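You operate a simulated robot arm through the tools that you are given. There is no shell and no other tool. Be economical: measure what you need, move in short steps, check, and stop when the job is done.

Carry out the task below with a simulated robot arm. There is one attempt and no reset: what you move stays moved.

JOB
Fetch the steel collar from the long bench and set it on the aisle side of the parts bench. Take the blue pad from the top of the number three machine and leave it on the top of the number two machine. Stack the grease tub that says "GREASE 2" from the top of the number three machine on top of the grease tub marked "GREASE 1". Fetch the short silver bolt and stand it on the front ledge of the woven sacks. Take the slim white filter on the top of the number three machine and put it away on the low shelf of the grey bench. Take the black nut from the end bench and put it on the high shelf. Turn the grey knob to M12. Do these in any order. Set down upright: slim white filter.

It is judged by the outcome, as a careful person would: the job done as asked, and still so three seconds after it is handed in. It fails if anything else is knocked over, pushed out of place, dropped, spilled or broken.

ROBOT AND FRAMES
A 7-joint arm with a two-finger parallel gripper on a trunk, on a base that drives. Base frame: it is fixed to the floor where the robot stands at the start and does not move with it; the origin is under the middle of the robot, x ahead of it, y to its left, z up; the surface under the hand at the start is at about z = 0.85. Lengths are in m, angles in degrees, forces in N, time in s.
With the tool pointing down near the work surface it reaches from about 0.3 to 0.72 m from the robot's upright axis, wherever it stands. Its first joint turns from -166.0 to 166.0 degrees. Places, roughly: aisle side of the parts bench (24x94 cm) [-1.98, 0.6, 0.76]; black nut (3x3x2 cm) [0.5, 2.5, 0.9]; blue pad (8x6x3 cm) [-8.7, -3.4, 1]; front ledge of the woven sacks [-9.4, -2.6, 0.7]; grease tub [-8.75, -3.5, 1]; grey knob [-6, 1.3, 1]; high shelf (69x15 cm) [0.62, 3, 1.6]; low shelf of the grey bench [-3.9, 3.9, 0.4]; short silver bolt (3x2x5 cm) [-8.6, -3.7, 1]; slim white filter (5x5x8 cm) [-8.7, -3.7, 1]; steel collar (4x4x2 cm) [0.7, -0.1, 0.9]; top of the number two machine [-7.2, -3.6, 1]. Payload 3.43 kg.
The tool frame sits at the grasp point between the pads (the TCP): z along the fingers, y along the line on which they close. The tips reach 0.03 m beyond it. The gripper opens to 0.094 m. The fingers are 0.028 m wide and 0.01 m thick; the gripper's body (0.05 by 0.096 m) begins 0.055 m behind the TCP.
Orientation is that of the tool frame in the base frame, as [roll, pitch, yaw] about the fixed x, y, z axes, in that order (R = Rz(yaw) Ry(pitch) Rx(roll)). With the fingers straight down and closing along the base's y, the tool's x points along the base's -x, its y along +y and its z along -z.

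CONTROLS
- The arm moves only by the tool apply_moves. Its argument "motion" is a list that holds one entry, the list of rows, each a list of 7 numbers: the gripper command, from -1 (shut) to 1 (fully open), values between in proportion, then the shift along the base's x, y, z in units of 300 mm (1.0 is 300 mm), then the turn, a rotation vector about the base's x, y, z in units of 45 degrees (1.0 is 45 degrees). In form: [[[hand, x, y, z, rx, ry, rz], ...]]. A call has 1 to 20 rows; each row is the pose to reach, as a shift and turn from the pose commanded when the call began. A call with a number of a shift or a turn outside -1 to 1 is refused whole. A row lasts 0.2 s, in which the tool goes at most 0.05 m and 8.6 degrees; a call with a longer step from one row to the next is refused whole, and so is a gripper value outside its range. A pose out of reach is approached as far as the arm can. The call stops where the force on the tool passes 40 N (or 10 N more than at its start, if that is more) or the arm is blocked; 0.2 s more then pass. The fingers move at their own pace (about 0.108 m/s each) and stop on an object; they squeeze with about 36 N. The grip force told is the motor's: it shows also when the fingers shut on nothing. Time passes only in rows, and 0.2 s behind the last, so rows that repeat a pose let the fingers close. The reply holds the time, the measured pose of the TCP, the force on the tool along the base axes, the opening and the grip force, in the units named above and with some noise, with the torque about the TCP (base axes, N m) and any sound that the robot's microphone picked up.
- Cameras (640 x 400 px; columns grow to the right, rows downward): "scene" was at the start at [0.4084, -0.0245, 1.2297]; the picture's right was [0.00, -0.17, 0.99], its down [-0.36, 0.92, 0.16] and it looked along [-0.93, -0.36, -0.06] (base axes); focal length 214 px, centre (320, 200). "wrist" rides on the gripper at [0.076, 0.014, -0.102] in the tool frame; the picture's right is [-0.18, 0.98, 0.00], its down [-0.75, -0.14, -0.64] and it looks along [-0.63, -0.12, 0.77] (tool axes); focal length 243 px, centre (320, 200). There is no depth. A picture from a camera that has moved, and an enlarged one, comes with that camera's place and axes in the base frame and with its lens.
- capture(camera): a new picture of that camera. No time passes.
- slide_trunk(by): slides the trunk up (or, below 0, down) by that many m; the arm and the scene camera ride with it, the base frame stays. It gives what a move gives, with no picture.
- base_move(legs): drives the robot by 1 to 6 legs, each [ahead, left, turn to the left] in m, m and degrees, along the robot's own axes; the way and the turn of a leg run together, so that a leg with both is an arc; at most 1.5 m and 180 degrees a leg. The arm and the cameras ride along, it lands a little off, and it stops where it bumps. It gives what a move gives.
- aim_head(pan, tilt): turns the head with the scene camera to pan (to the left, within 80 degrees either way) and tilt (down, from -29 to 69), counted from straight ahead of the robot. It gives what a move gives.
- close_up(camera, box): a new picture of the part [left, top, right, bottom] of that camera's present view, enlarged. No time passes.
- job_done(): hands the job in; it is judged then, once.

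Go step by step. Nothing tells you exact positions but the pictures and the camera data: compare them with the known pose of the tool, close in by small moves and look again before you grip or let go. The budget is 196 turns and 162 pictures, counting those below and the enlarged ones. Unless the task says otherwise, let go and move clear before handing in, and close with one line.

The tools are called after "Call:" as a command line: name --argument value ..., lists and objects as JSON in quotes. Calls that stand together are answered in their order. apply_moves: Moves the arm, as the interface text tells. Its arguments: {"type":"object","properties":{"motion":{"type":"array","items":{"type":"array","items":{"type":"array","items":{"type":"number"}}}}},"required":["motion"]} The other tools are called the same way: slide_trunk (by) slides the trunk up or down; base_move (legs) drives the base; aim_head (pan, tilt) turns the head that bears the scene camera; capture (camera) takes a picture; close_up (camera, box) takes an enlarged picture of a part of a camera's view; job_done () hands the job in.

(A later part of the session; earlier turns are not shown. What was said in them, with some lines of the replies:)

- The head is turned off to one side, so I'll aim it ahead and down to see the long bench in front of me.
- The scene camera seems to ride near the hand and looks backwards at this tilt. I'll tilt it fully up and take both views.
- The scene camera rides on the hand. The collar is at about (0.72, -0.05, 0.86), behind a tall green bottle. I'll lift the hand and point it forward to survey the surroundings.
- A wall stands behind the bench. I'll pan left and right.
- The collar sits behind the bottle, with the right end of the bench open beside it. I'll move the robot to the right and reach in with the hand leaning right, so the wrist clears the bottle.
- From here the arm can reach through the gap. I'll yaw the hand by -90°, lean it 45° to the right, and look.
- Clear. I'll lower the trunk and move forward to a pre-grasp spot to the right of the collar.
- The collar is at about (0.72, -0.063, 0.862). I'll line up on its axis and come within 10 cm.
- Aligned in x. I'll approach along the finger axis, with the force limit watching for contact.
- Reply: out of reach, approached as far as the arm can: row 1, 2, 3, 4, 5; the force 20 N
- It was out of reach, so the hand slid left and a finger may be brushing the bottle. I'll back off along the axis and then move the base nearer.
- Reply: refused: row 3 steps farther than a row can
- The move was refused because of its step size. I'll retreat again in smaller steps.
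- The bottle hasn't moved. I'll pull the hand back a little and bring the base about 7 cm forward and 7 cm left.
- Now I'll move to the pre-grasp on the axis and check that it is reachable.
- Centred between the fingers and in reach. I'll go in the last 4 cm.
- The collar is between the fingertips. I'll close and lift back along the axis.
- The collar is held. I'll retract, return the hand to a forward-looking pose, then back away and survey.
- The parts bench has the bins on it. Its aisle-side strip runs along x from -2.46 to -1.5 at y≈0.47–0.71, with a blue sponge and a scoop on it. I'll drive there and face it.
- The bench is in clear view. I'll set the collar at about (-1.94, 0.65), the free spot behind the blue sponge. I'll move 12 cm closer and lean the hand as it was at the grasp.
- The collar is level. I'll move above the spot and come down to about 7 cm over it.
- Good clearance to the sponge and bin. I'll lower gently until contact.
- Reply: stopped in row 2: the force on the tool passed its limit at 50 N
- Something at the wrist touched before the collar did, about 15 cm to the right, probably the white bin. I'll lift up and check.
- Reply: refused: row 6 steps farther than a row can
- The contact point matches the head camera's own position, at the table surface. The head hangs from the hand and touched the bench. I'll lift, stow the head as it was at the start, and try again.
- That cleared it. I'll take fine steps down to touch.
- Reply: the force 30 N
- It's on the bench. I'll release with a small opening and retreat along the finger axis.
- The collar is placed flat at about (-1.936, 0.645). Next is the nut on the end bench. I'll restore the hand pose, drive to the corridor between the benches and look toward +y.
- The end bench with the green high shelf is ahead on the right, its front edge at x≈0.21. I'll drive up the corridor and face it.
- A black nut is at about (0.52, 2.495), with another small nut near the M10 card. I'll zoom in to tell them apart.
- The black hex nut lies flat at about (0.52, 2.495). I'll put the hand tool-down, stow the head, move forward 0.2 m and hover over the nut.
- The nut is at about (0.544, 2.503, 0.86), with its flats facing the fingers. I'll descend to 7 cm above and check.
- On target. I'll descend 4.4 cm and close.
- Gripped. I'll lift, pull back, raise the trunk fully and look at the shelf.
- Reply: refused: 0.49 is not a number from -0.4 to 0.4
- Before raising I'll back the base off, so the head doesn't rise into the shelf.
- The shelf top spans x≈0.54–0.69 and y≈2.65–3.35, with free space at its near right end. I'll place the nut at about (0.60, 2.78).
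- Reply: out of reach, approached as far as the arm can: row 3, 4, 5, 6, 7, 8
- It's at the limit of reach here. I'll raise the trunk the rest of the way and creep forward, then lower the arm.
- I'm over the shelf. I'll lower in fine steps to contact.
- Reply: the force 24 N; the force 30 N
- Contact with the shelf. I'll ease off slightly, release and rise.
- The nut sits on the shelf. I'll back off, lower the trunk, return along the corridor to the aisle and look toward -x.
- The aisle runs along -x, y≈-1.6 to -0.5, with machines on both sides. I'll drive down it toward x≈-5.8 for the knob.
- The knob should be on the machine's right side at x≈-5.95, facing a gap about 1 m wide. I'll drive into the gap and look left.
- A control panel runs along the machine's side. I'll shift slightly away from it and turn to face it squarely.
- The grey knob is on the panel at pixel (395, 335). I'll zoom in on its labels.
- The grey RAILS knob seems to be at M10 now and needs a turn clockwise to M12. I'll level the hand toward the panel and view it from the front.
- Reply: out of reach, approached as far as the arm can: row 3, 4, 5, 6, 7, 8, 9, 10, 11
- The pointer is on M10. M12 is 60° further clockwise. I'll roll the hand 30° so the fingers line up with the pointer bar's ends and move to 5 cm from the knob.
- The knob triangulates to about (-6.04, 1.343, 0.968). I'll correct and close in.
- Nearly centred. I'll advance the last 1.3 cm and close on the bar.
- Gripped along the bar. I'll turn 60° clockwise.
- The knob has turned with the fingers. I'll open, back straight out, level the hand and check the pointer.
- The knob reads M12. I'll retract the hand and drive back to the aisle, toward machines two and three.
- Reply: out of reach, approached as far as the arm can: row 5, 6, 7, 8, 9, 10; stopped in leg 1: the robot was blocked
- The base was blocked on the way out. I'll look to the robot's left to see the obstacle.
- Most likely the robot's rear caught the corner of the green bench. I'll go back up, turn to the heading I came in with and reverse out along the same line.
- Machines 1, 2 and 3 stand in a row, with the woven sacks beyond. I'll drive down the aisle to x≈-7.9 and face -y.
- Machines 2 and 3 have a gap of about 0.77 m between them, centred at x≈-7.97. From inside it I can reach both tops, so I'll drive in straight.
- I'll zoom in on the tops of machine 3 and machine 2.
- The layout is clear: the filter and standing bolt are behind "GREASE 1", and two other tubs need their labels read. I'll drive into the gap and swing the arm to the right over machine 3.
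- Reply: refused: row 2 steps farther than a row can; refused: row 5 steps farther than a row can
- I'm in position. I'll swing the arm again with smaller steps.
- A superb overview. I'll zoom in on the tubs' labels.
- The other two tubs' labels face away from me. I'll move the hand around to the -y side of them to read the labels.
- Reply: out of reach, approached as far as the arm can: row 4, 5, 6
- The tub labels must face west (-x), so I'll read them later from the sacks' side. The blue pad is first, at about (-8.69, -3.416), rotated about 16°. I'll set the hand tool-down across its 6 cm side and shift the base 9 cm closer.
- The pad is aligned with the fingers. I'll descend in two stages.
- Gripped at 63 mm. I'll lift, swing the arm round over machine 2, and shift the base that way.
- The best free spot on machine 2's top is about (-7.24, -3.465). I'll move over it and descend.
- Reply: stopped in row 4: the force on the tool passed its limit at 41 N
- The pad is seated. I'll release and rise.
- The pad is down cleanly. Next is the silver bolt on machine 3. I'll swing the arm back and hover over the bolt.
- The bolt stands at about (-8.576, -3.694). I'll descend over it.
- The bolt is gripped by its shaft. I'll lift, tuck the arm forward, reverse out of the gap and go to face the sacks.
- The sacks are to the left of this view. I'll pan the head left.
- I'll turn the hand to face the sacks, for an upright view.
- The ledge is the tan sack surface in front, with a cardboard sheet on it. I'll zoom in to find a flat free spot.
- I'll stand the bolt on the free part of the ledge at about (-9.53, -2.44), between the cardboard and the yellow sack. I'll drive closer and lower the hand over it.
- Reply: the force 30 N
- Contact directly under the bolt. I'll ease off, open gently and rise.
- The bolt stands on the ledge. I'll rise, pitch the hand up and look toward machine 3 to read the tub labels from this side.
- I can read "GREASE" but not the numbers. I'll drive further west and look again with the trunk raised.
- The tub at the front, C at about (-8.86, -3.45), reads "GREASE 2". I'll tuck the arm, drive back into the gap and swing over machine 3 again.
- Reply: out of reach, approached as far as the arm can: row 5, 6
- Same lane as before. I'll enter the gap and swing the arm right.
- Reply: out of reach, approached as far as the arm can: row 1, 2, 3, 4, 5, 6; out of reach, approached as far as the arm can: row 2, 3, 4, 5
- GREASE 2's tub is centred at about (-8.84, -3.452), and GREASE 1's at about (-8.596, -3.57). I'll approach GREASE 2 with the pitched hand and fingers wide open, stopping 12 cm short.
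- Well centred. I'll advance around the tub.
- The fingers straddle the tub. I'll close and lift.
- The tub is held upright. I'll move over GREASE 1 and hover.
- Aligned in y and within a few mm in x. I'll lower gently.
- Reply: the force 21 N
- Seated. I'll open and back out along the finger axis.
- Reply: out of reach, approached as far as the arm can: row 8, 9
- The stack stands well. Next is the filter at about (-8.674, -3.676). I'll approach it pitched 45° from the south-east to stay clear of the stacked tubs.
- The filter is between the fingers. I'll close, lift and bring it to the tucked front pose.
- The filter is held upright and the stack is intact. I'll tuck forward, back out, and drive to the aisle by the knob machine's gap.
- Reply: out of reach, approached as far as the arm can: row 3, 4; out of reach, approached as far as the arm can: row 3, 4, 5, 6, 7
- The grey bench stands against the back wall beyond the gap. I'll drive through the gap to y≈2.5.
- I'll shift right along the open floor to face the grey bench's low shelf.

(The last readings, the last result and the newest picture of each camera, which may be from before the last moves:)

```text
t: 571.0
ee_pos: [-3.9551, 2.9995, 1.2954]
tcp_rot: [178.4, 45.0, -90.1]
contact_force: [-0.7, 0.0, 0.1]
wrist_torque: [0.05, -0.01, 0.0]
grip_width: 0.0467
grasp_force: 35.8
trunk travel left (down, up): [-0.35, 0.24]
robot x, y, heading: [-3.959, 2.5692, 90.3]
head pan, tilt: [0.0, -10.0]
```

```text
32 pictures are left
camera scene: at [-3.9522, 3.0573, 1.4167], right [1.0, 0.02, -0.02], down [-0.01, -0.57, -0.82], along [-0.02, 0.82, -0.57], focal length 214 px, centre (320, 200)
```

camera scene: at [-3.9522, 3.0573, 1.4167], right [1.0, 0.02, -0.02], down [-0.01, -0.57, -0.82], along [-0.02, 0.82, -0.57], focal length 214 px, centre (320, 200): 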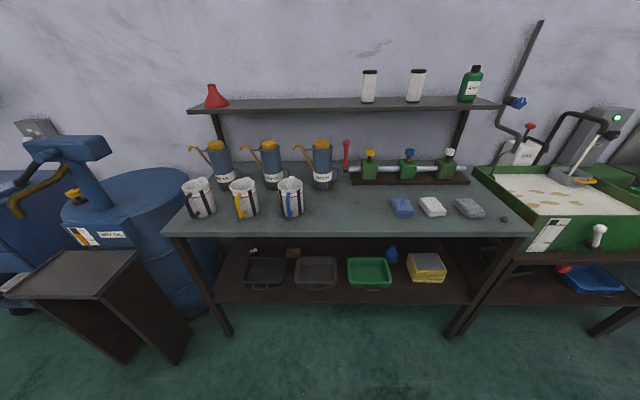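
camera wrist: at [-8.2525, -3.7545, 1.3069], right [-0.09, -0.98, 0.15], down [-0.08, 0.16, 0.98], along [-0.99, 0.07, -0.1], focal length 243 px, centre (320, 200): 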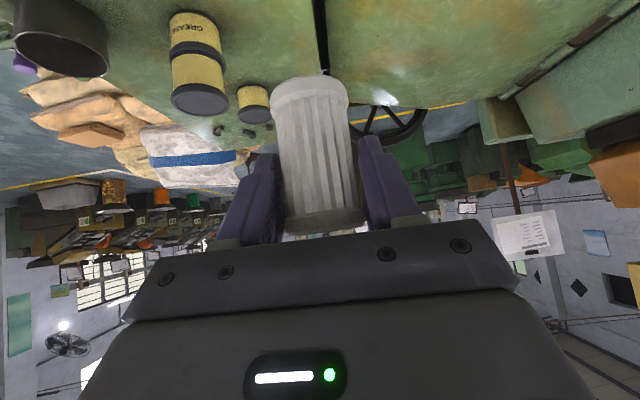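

I'll zoom in on the low shelf to choose a free spot.

Call:
close_up --camera "scene" --box '[200, 225, 500, 325]'

```text
2.13 times, centred on (350, 275) of scene
camera zoom: at [-3.9522, 3.0573, 1.4167], right [1.0, 0.02, -0.02], down [-0.01, -0.57, -0.82], along [-0.02, 0.82, -0.57], focal length 458 px, centre (256, 40)
```

zoom: 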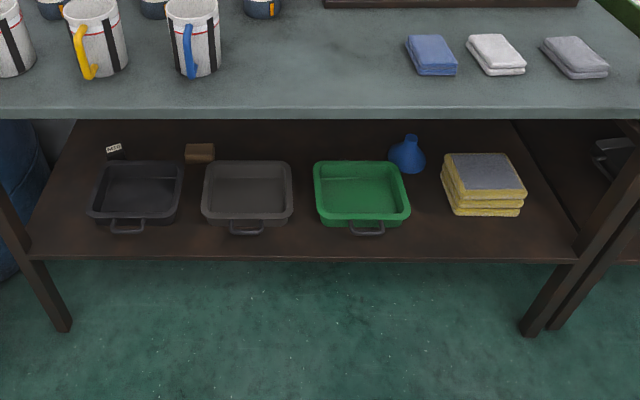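

I'll stand the filter in the free front spot between the green tray and the yellow pads, at about (-3.565, 3.69, 0.4). I'll move the base, stow the head and lower the trunk.

Call:
base_move --legs '[[0, -0.395, -0.3], [0.43, 0, 0]]'

Call:
aim_head --pan -80 --tilt 69

Call:
slide_trunk --by -0.35

Call:
apply_moves --motion '[[[-1, 0, 0, -0.12, 0, 0, 0], [-1, 0, 0, -0.26, 0, 0, 0], [-1, 0, 0, -0.4, 0, 0, 0], [-1, 0, 0, -0.54, 0, 0, 0], [-1, 0, 0, -0.68, 0, 0, 0], [-1, 0, 0, -0.82, 0, 0, 0], [-1, 0, 0, -0.95, 0, 0, 0], [-1, 0, 0, -0.95, 0, 0, 0]]]'

Call:
capture --camera "wrist"

```text
t: 572.3
ee_pos: [-3.865, 3.003, 1.2954]
tcp_rot: [178.4, 44.9, -90.7]
contact_force: [-1.9, 0.4, -0.5]
wrist_torque: [-0.01, -0.09, -0.07]
grip_width: 0.0468
grasp_force: 35.8
trunk travel left (down, up): [-0.35, 0.24]
robot x, y, heading: [-3.8687, 2.5689, 89.9]
head pan, tilt: [0.0, -10.0]
stopped in leg 1: the robot was blocked; the commanded pose is now the measured one
```

```text
t: 573.8
ee_pos: [-3.8614, 3.0009, 1.2957]
tcp_rot: [178.3, 45.0, -90.9]
contact_force: [-0.4, 0.2, -1.1]
wrist_torque: [-0.03, 0.01, 0.01]
grip_width: 0.0471
grasp_force: 35.6
trunk travel left (down, up): [-0.35, 0.24]
robot x, y, heading: [-3.8671, 2.5717, 89.8]
head pan, tilt: [-80.0, 68.8]
```

```text
t: 577.2
ee_pos: [-3.8617, 3.0019, 0.9474]
tcp_rot: [178.4, 45.1, -91.0]
contact_force: [-1.1, 0.2, -0.6]
wrist_torque: [0.05, 0.01, 0.02]
grip_width: 0.0469
grasp_force: 36.3
trunk travel left (down, up): [0.0, 0.59]
robot x, y, heading: [-3.8696, 2.5701, 89.7]
head pan, tilt: [-80.0, 68.8]
```

```text
t: 579.0
ee_pos: [-3.8626, 3.0029, 0.6596]
tcp_rot: [178.3, 45.0, -90.9]
contact_force: [1.1, -0.1, -0.1]
wrist_torque: [0.0, 0.0, -0.01]
grip_width: 0.0469
grasp_force: 36.0
out of reach, approached as far as the arm can: row 1, 2, 3, 4
trunk travel left (down, up): [0.0, 0.59]
robot x, y, heading: [-3.8656, 2.5718, 89.6]
head pan, tilt: [-80.0, 68.8]
```

```text
30 pictures are left
camera wrist: at [-3.8754, 2.8764, 0.6804], right [-0.98, 0.12, 0.15], down [0.16, 0.08, 0.98], along [0.11, 0.99, -0.1], focal length 243 px, centre (320, 200)
```

wrist: 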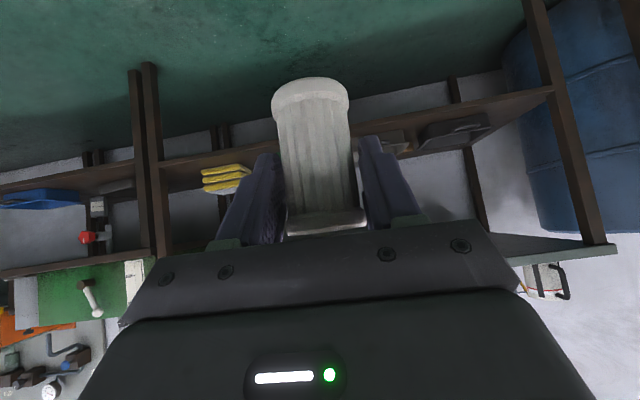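

The move right was blocked by something beside the robot's rear, probably the cabinet's corner. I'll go forward first, then right, and check the shelf with the wrist camera.

Call:
base_move --legs '[[0.42, 0, 0], [0, -0.29, 0]]'

Call:
capture --camera "wrist"

```text
t: 583.2
ee_pos: [-3.5702, 3.4221, 0.6603]
tcp_rot: [178.2, 45.1, -90.6]
contact_force: [0.1, 0.8, -1.3]
wrist_torque: [-0.01, 0.02, 0.03]
grip_width: 0.0467
grasp_force: 36.0
trunk travel left (down, up): [0.0, 0.59]
robot x, y, heading: [-3.5739, 2.9927, 89.7]
head pan, tilt: [-80.0, 68.8]
```

```text
29 pictures are left
camera wrist: at [-3.583, 3.2962, 0.6808], right [-0.98, 0.12, 0.15], down [0.16, 0.08, 0.98], along [0.11, 0.99, -0.1], focal length 243 px, centre (320, 200)
```

wrist: 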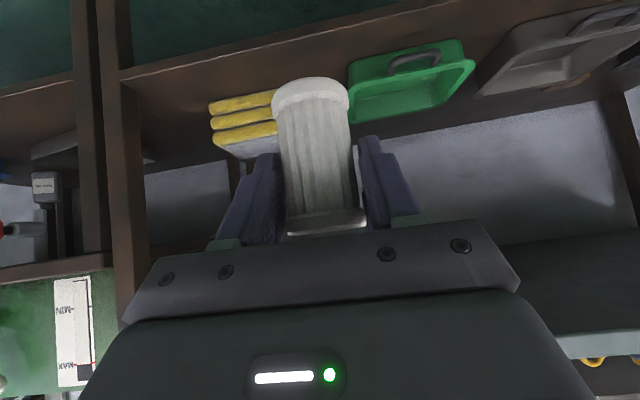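

The gap between the green tray and the pads is centred at x≈-3.57, and the shelf's front edge is at y≈3.635. I'll go down first, then forward over the shelf.

Call:
apply_moves --motion '[[[-1, 0, 0.05, -0.1, 0, 0, 0], [-1, 0, 0.1, -0.22, 0, 0, 0], [-1, 0, 0.15, -0.34, 0, 0, 0], [-1, 0, 0.25, -0.45, 0, 0, 0], [-1, 0, 0.37, -0.5, 0, 0, 0], [-1, 0, 0.5, -0.53, 0, 0, 0], [-1, 0, 0.64, -0.55, 0, 0, 0], [-1, 0, 0.78, -0.57, 0, 0, 0], [-1, 0, 0.9, -0.58, 0, 0, 0], [-1, 0, 0.9, -0.58, 0, 0, 0]]]'

Call:
capture --camera "wrist"

```text
t: 585.4
ee_pos: [-3.5687, 3.6944, 0.4869]
tcp_rot: [178.3, 45.1, -90.8]
contact_force: [0.0, 1.5, -0.7]
wrist_torque: [0.0, 0.03, 0.0]
grip_width: 0.047
grasp_force: 36.3
trunk travel left (down, up): [0.0, 0.59]
robot x, y, heading: [-3.5757, 2.9933, 89.5]
head pan, tilt: [-80.0, 68.8]
```

```text
28 pictures are left
camera wrist: at [-3.5827, 3.5661, 0.507], right [-0.98, 0.12, 0.15], down [0.16, 0.08, 0.98], along [0.11, 0.99, -0.1], focal length 243 px, centre (320, 200)
```

wrist: 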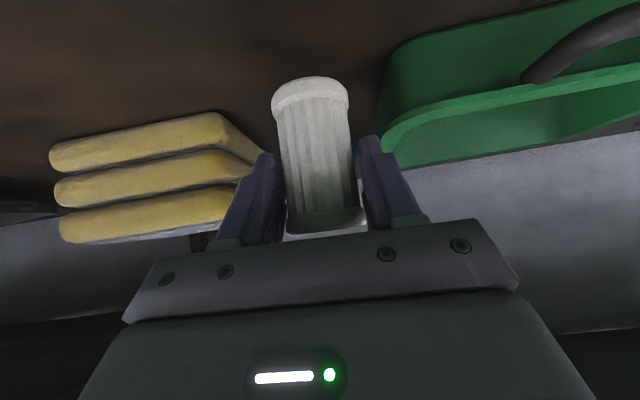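

Call:
apply_moves --motion '[[[-1, 0.03, -0.01, -0.03, 0, 0, 0], [-1, 0.03, -0.01, -0.06, 0, 0, 0], [-1, 0.03, -0.01, -0.08, 0, 0, 0], [-1, 0.03, -0.01, -0.08, 0, 0, 0]]]'

Call:
apply_moves --motion '[[[-1, 0, 0, -0.01, 0, 0, 0], [-1, 0, 0, -0.02, 0, 0, 0], [-1, 0, 0, -0.02, 0, 0, 0]]]'

```text
t: 586.4
ee_pos: [-3.562, 3.692, 0.4633]
tcp_rot: [178.3, 45.2, -90.8]
contact_force: [-0.2, 0.3, -0.6]
wrist_torque: [-0.01, 0.01, -0.01]
grip_width: 0.047
grasp_force: 35.9
trunk travel left (down, up): [0.0, 0.59]
robot x, y, heading: [-3.575, 2.9882, 89.7]
head pan, tilt: [-80.0, 68.8]
```

```text
t: 587.2
ee_pos: [-3.5606, 3.6912, 0.4553]
tcp_rot: [178.3, 45.1, -90.6]
contact_force: [-0.3, -0.1, -0.4]
wrist_torque: [0.02, -0.04, 0.01]
grip_width: 0.0468
grasp_force: 36.4
trunk travel left (down, up): [0.0, 0.59]
robot x, y, heading: [-3.5749, 2.9914, 89.9]
head pan, tilt: [-80.0, 68.8]
```

Call:
apply_moves --motion '[[[-1, 0, 0, -0.007, 0, 0, 0], [-1, 0, 0, -0.013, 0, 0, 0], [-1, 0, 0, -0.013, 0, 0, 0]]]'

Call:
apply_moves --motion '[[[-1, 0, 0, -0.007, 0, 0, 0], [-1, 0, 0, -0.013, 0, 0, 0], [-1, 0, 0, -0.013, 0, 0, 0]]]'

Call:
capture --camera "wrist"

```text
t: 588.0
ee_pos: [-3.5615, 3.6905, 0.4541]
tcp_rot: [178.3, 45.1, -90.8]
contact_force: [0.8, -0.9, 5.7]
wrist_torque: [0.02, -0.15, -0.02]
grip_width: 0.0467
grasp_force: 35.9
trunk travel left (down, up): [0.0, 0.59]
robot x, y, heading: [-3.5743, 2.9884, 89.5]
head pan, tilt: [-80.0, 68.8]
```

```text
t: 588.8
ee_pos: [-3.5625, 3.6909, 0.4527]
tcp_rot: [178.3, 45.5, -90.6]
contact_force: [-3.4, -0.4, 29.2]
wrist_torque: [-0.01, 0.0, 0.0]
grip_width: 0.0468
grasp_force: 35.7
trunk travel left (down, up): [0.0, 0.59]
robot x, y, heading: [-3.5716, 2.9893, 89.6]
head pan, tilt: [-80.0, 68.8]
```

```text
27 pictures are left
camera wrist: at [-3.5746, 3.5639, 0.4719], right [-0.98, 0.12, 0.15], down [0.16, 0.07, 0.98], along [0.11, 0.99, -0.09], focal length 243 px, centre (320, 200)
```

wrist: 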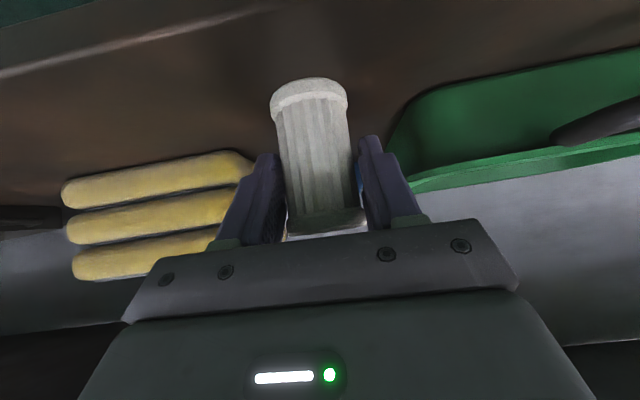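

Seated on the shelf. I'll release and back out along the finger axis.

Call:
apply_moves --motion '[[[-1, 0, 0, 0.007, 0, 0, 0], [0, 0, 0, 0.007, 0, 0, 0], [0.35, 0, 0, 0.007, 0, 0, 0], [0.35, 0, 0, 0.007, 0, 0, 0], [0.35, 0, -0.06, 0.06, 0, 0, 0], [0.35, 0, -0.14, 0.12, 0, 0, 0], [0.35, 0, -0.24, 0.2, 0, 0, 0], [0.35, 0, -0.36, 0.28, 0, 0, 0], [0.35, 0, -0.5, 0.32, 0, 0, 0], [0.35, 0, -0.64, 0.36, 0, 0, 0], [0.35, 0, -0.74, 0.4, 0, 0, 0]]]'

Call:
capture --camera "wrist"

```text
t: 591.2
ee_pos: [-3.5615, 3.4682, 0.569]
tcp_rot: [178.3, 45.1, -90.8]
contact_force: [0.1, -0.8, -0.1]
wrist_torque: [-0.01, 0.0, -0.02]
grip_width: 0.0636
grasp_force: 0.2
trunk travel left (down, up): [0.0, 0.59]
robot x, y, heading: [-3.5714, 2.9938, 89.8]
head pan, tilt: [-80.0, 68.8]
```

```text
26 pictures are left
camera wrist: at [-3.5735, 3.3412, 0.5887], right [-0.98, 0.12, 0.15], down [0.16, 0.08, 0.98], along [0.11, 0.99, -0.1], focal length 243 px, centre (320, 200)
```

wrist: 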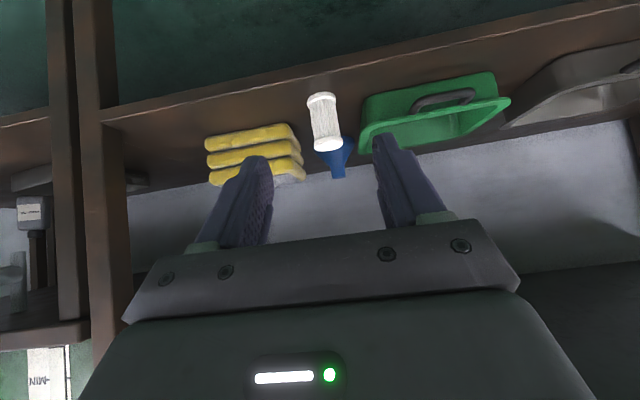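

The filter stands upright on the low shelf. I'll back the robot clear and hand in.

Call:
base_move --legs '[[-0.15, 0, 0]]'

Call:
capture --camera "wrist"

```text
t: 592.6
ee_pos: [-3.5683, 3.3673, 0.5675]
tcp_rot: [178.4, 45.0, -90.2]
contact_force: [1.0, -0.6, 0.2]
wrist_torque: [0.03, 0.13, 0.11]
grip_width: 0.0634
grasp_force: 0.1
trunk travel left (down, up): [0.0, 0.59]
robot x, y, heading: [-3.5735, 2.8885, 90.2]
head pan, tilt: [-80.0, 68.8]
```

```text
25 pictures are left
camera wrist: at [-3.5782, 3.2407, 0.5883], right [-0.98, 0.12, 0.15], down [0.16, 0.08, 0.98], along [0.1, 0.99, -0.1], focal length 243 px, centre (320, 200)
```

wrist: 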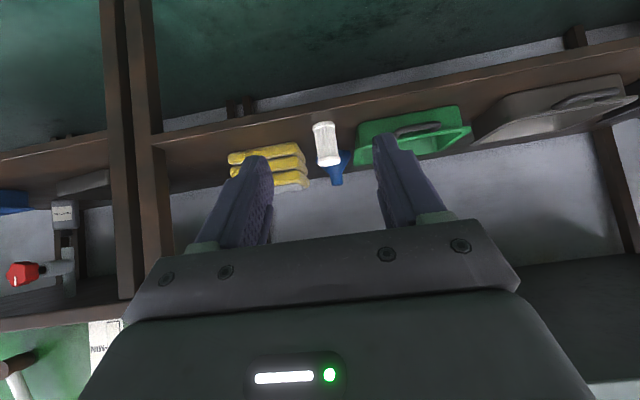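

The filter is standing upright and the hand is clear, so all seven jobs are done. I'm handing in.

Call:
job_done

```text
The job is handed in.
```

All seven tasks are finished and handed in, with the slim white filter standing upright on the low shelf; I didn't go back to recheck the nut, bolt or collar after setting them down. The base was blocked twice while driving (green bench corner, a cabinet near the grey bench) and a finger touched the green bottle by the collar. The bottle had not moved, and I saw nothing else displaced.
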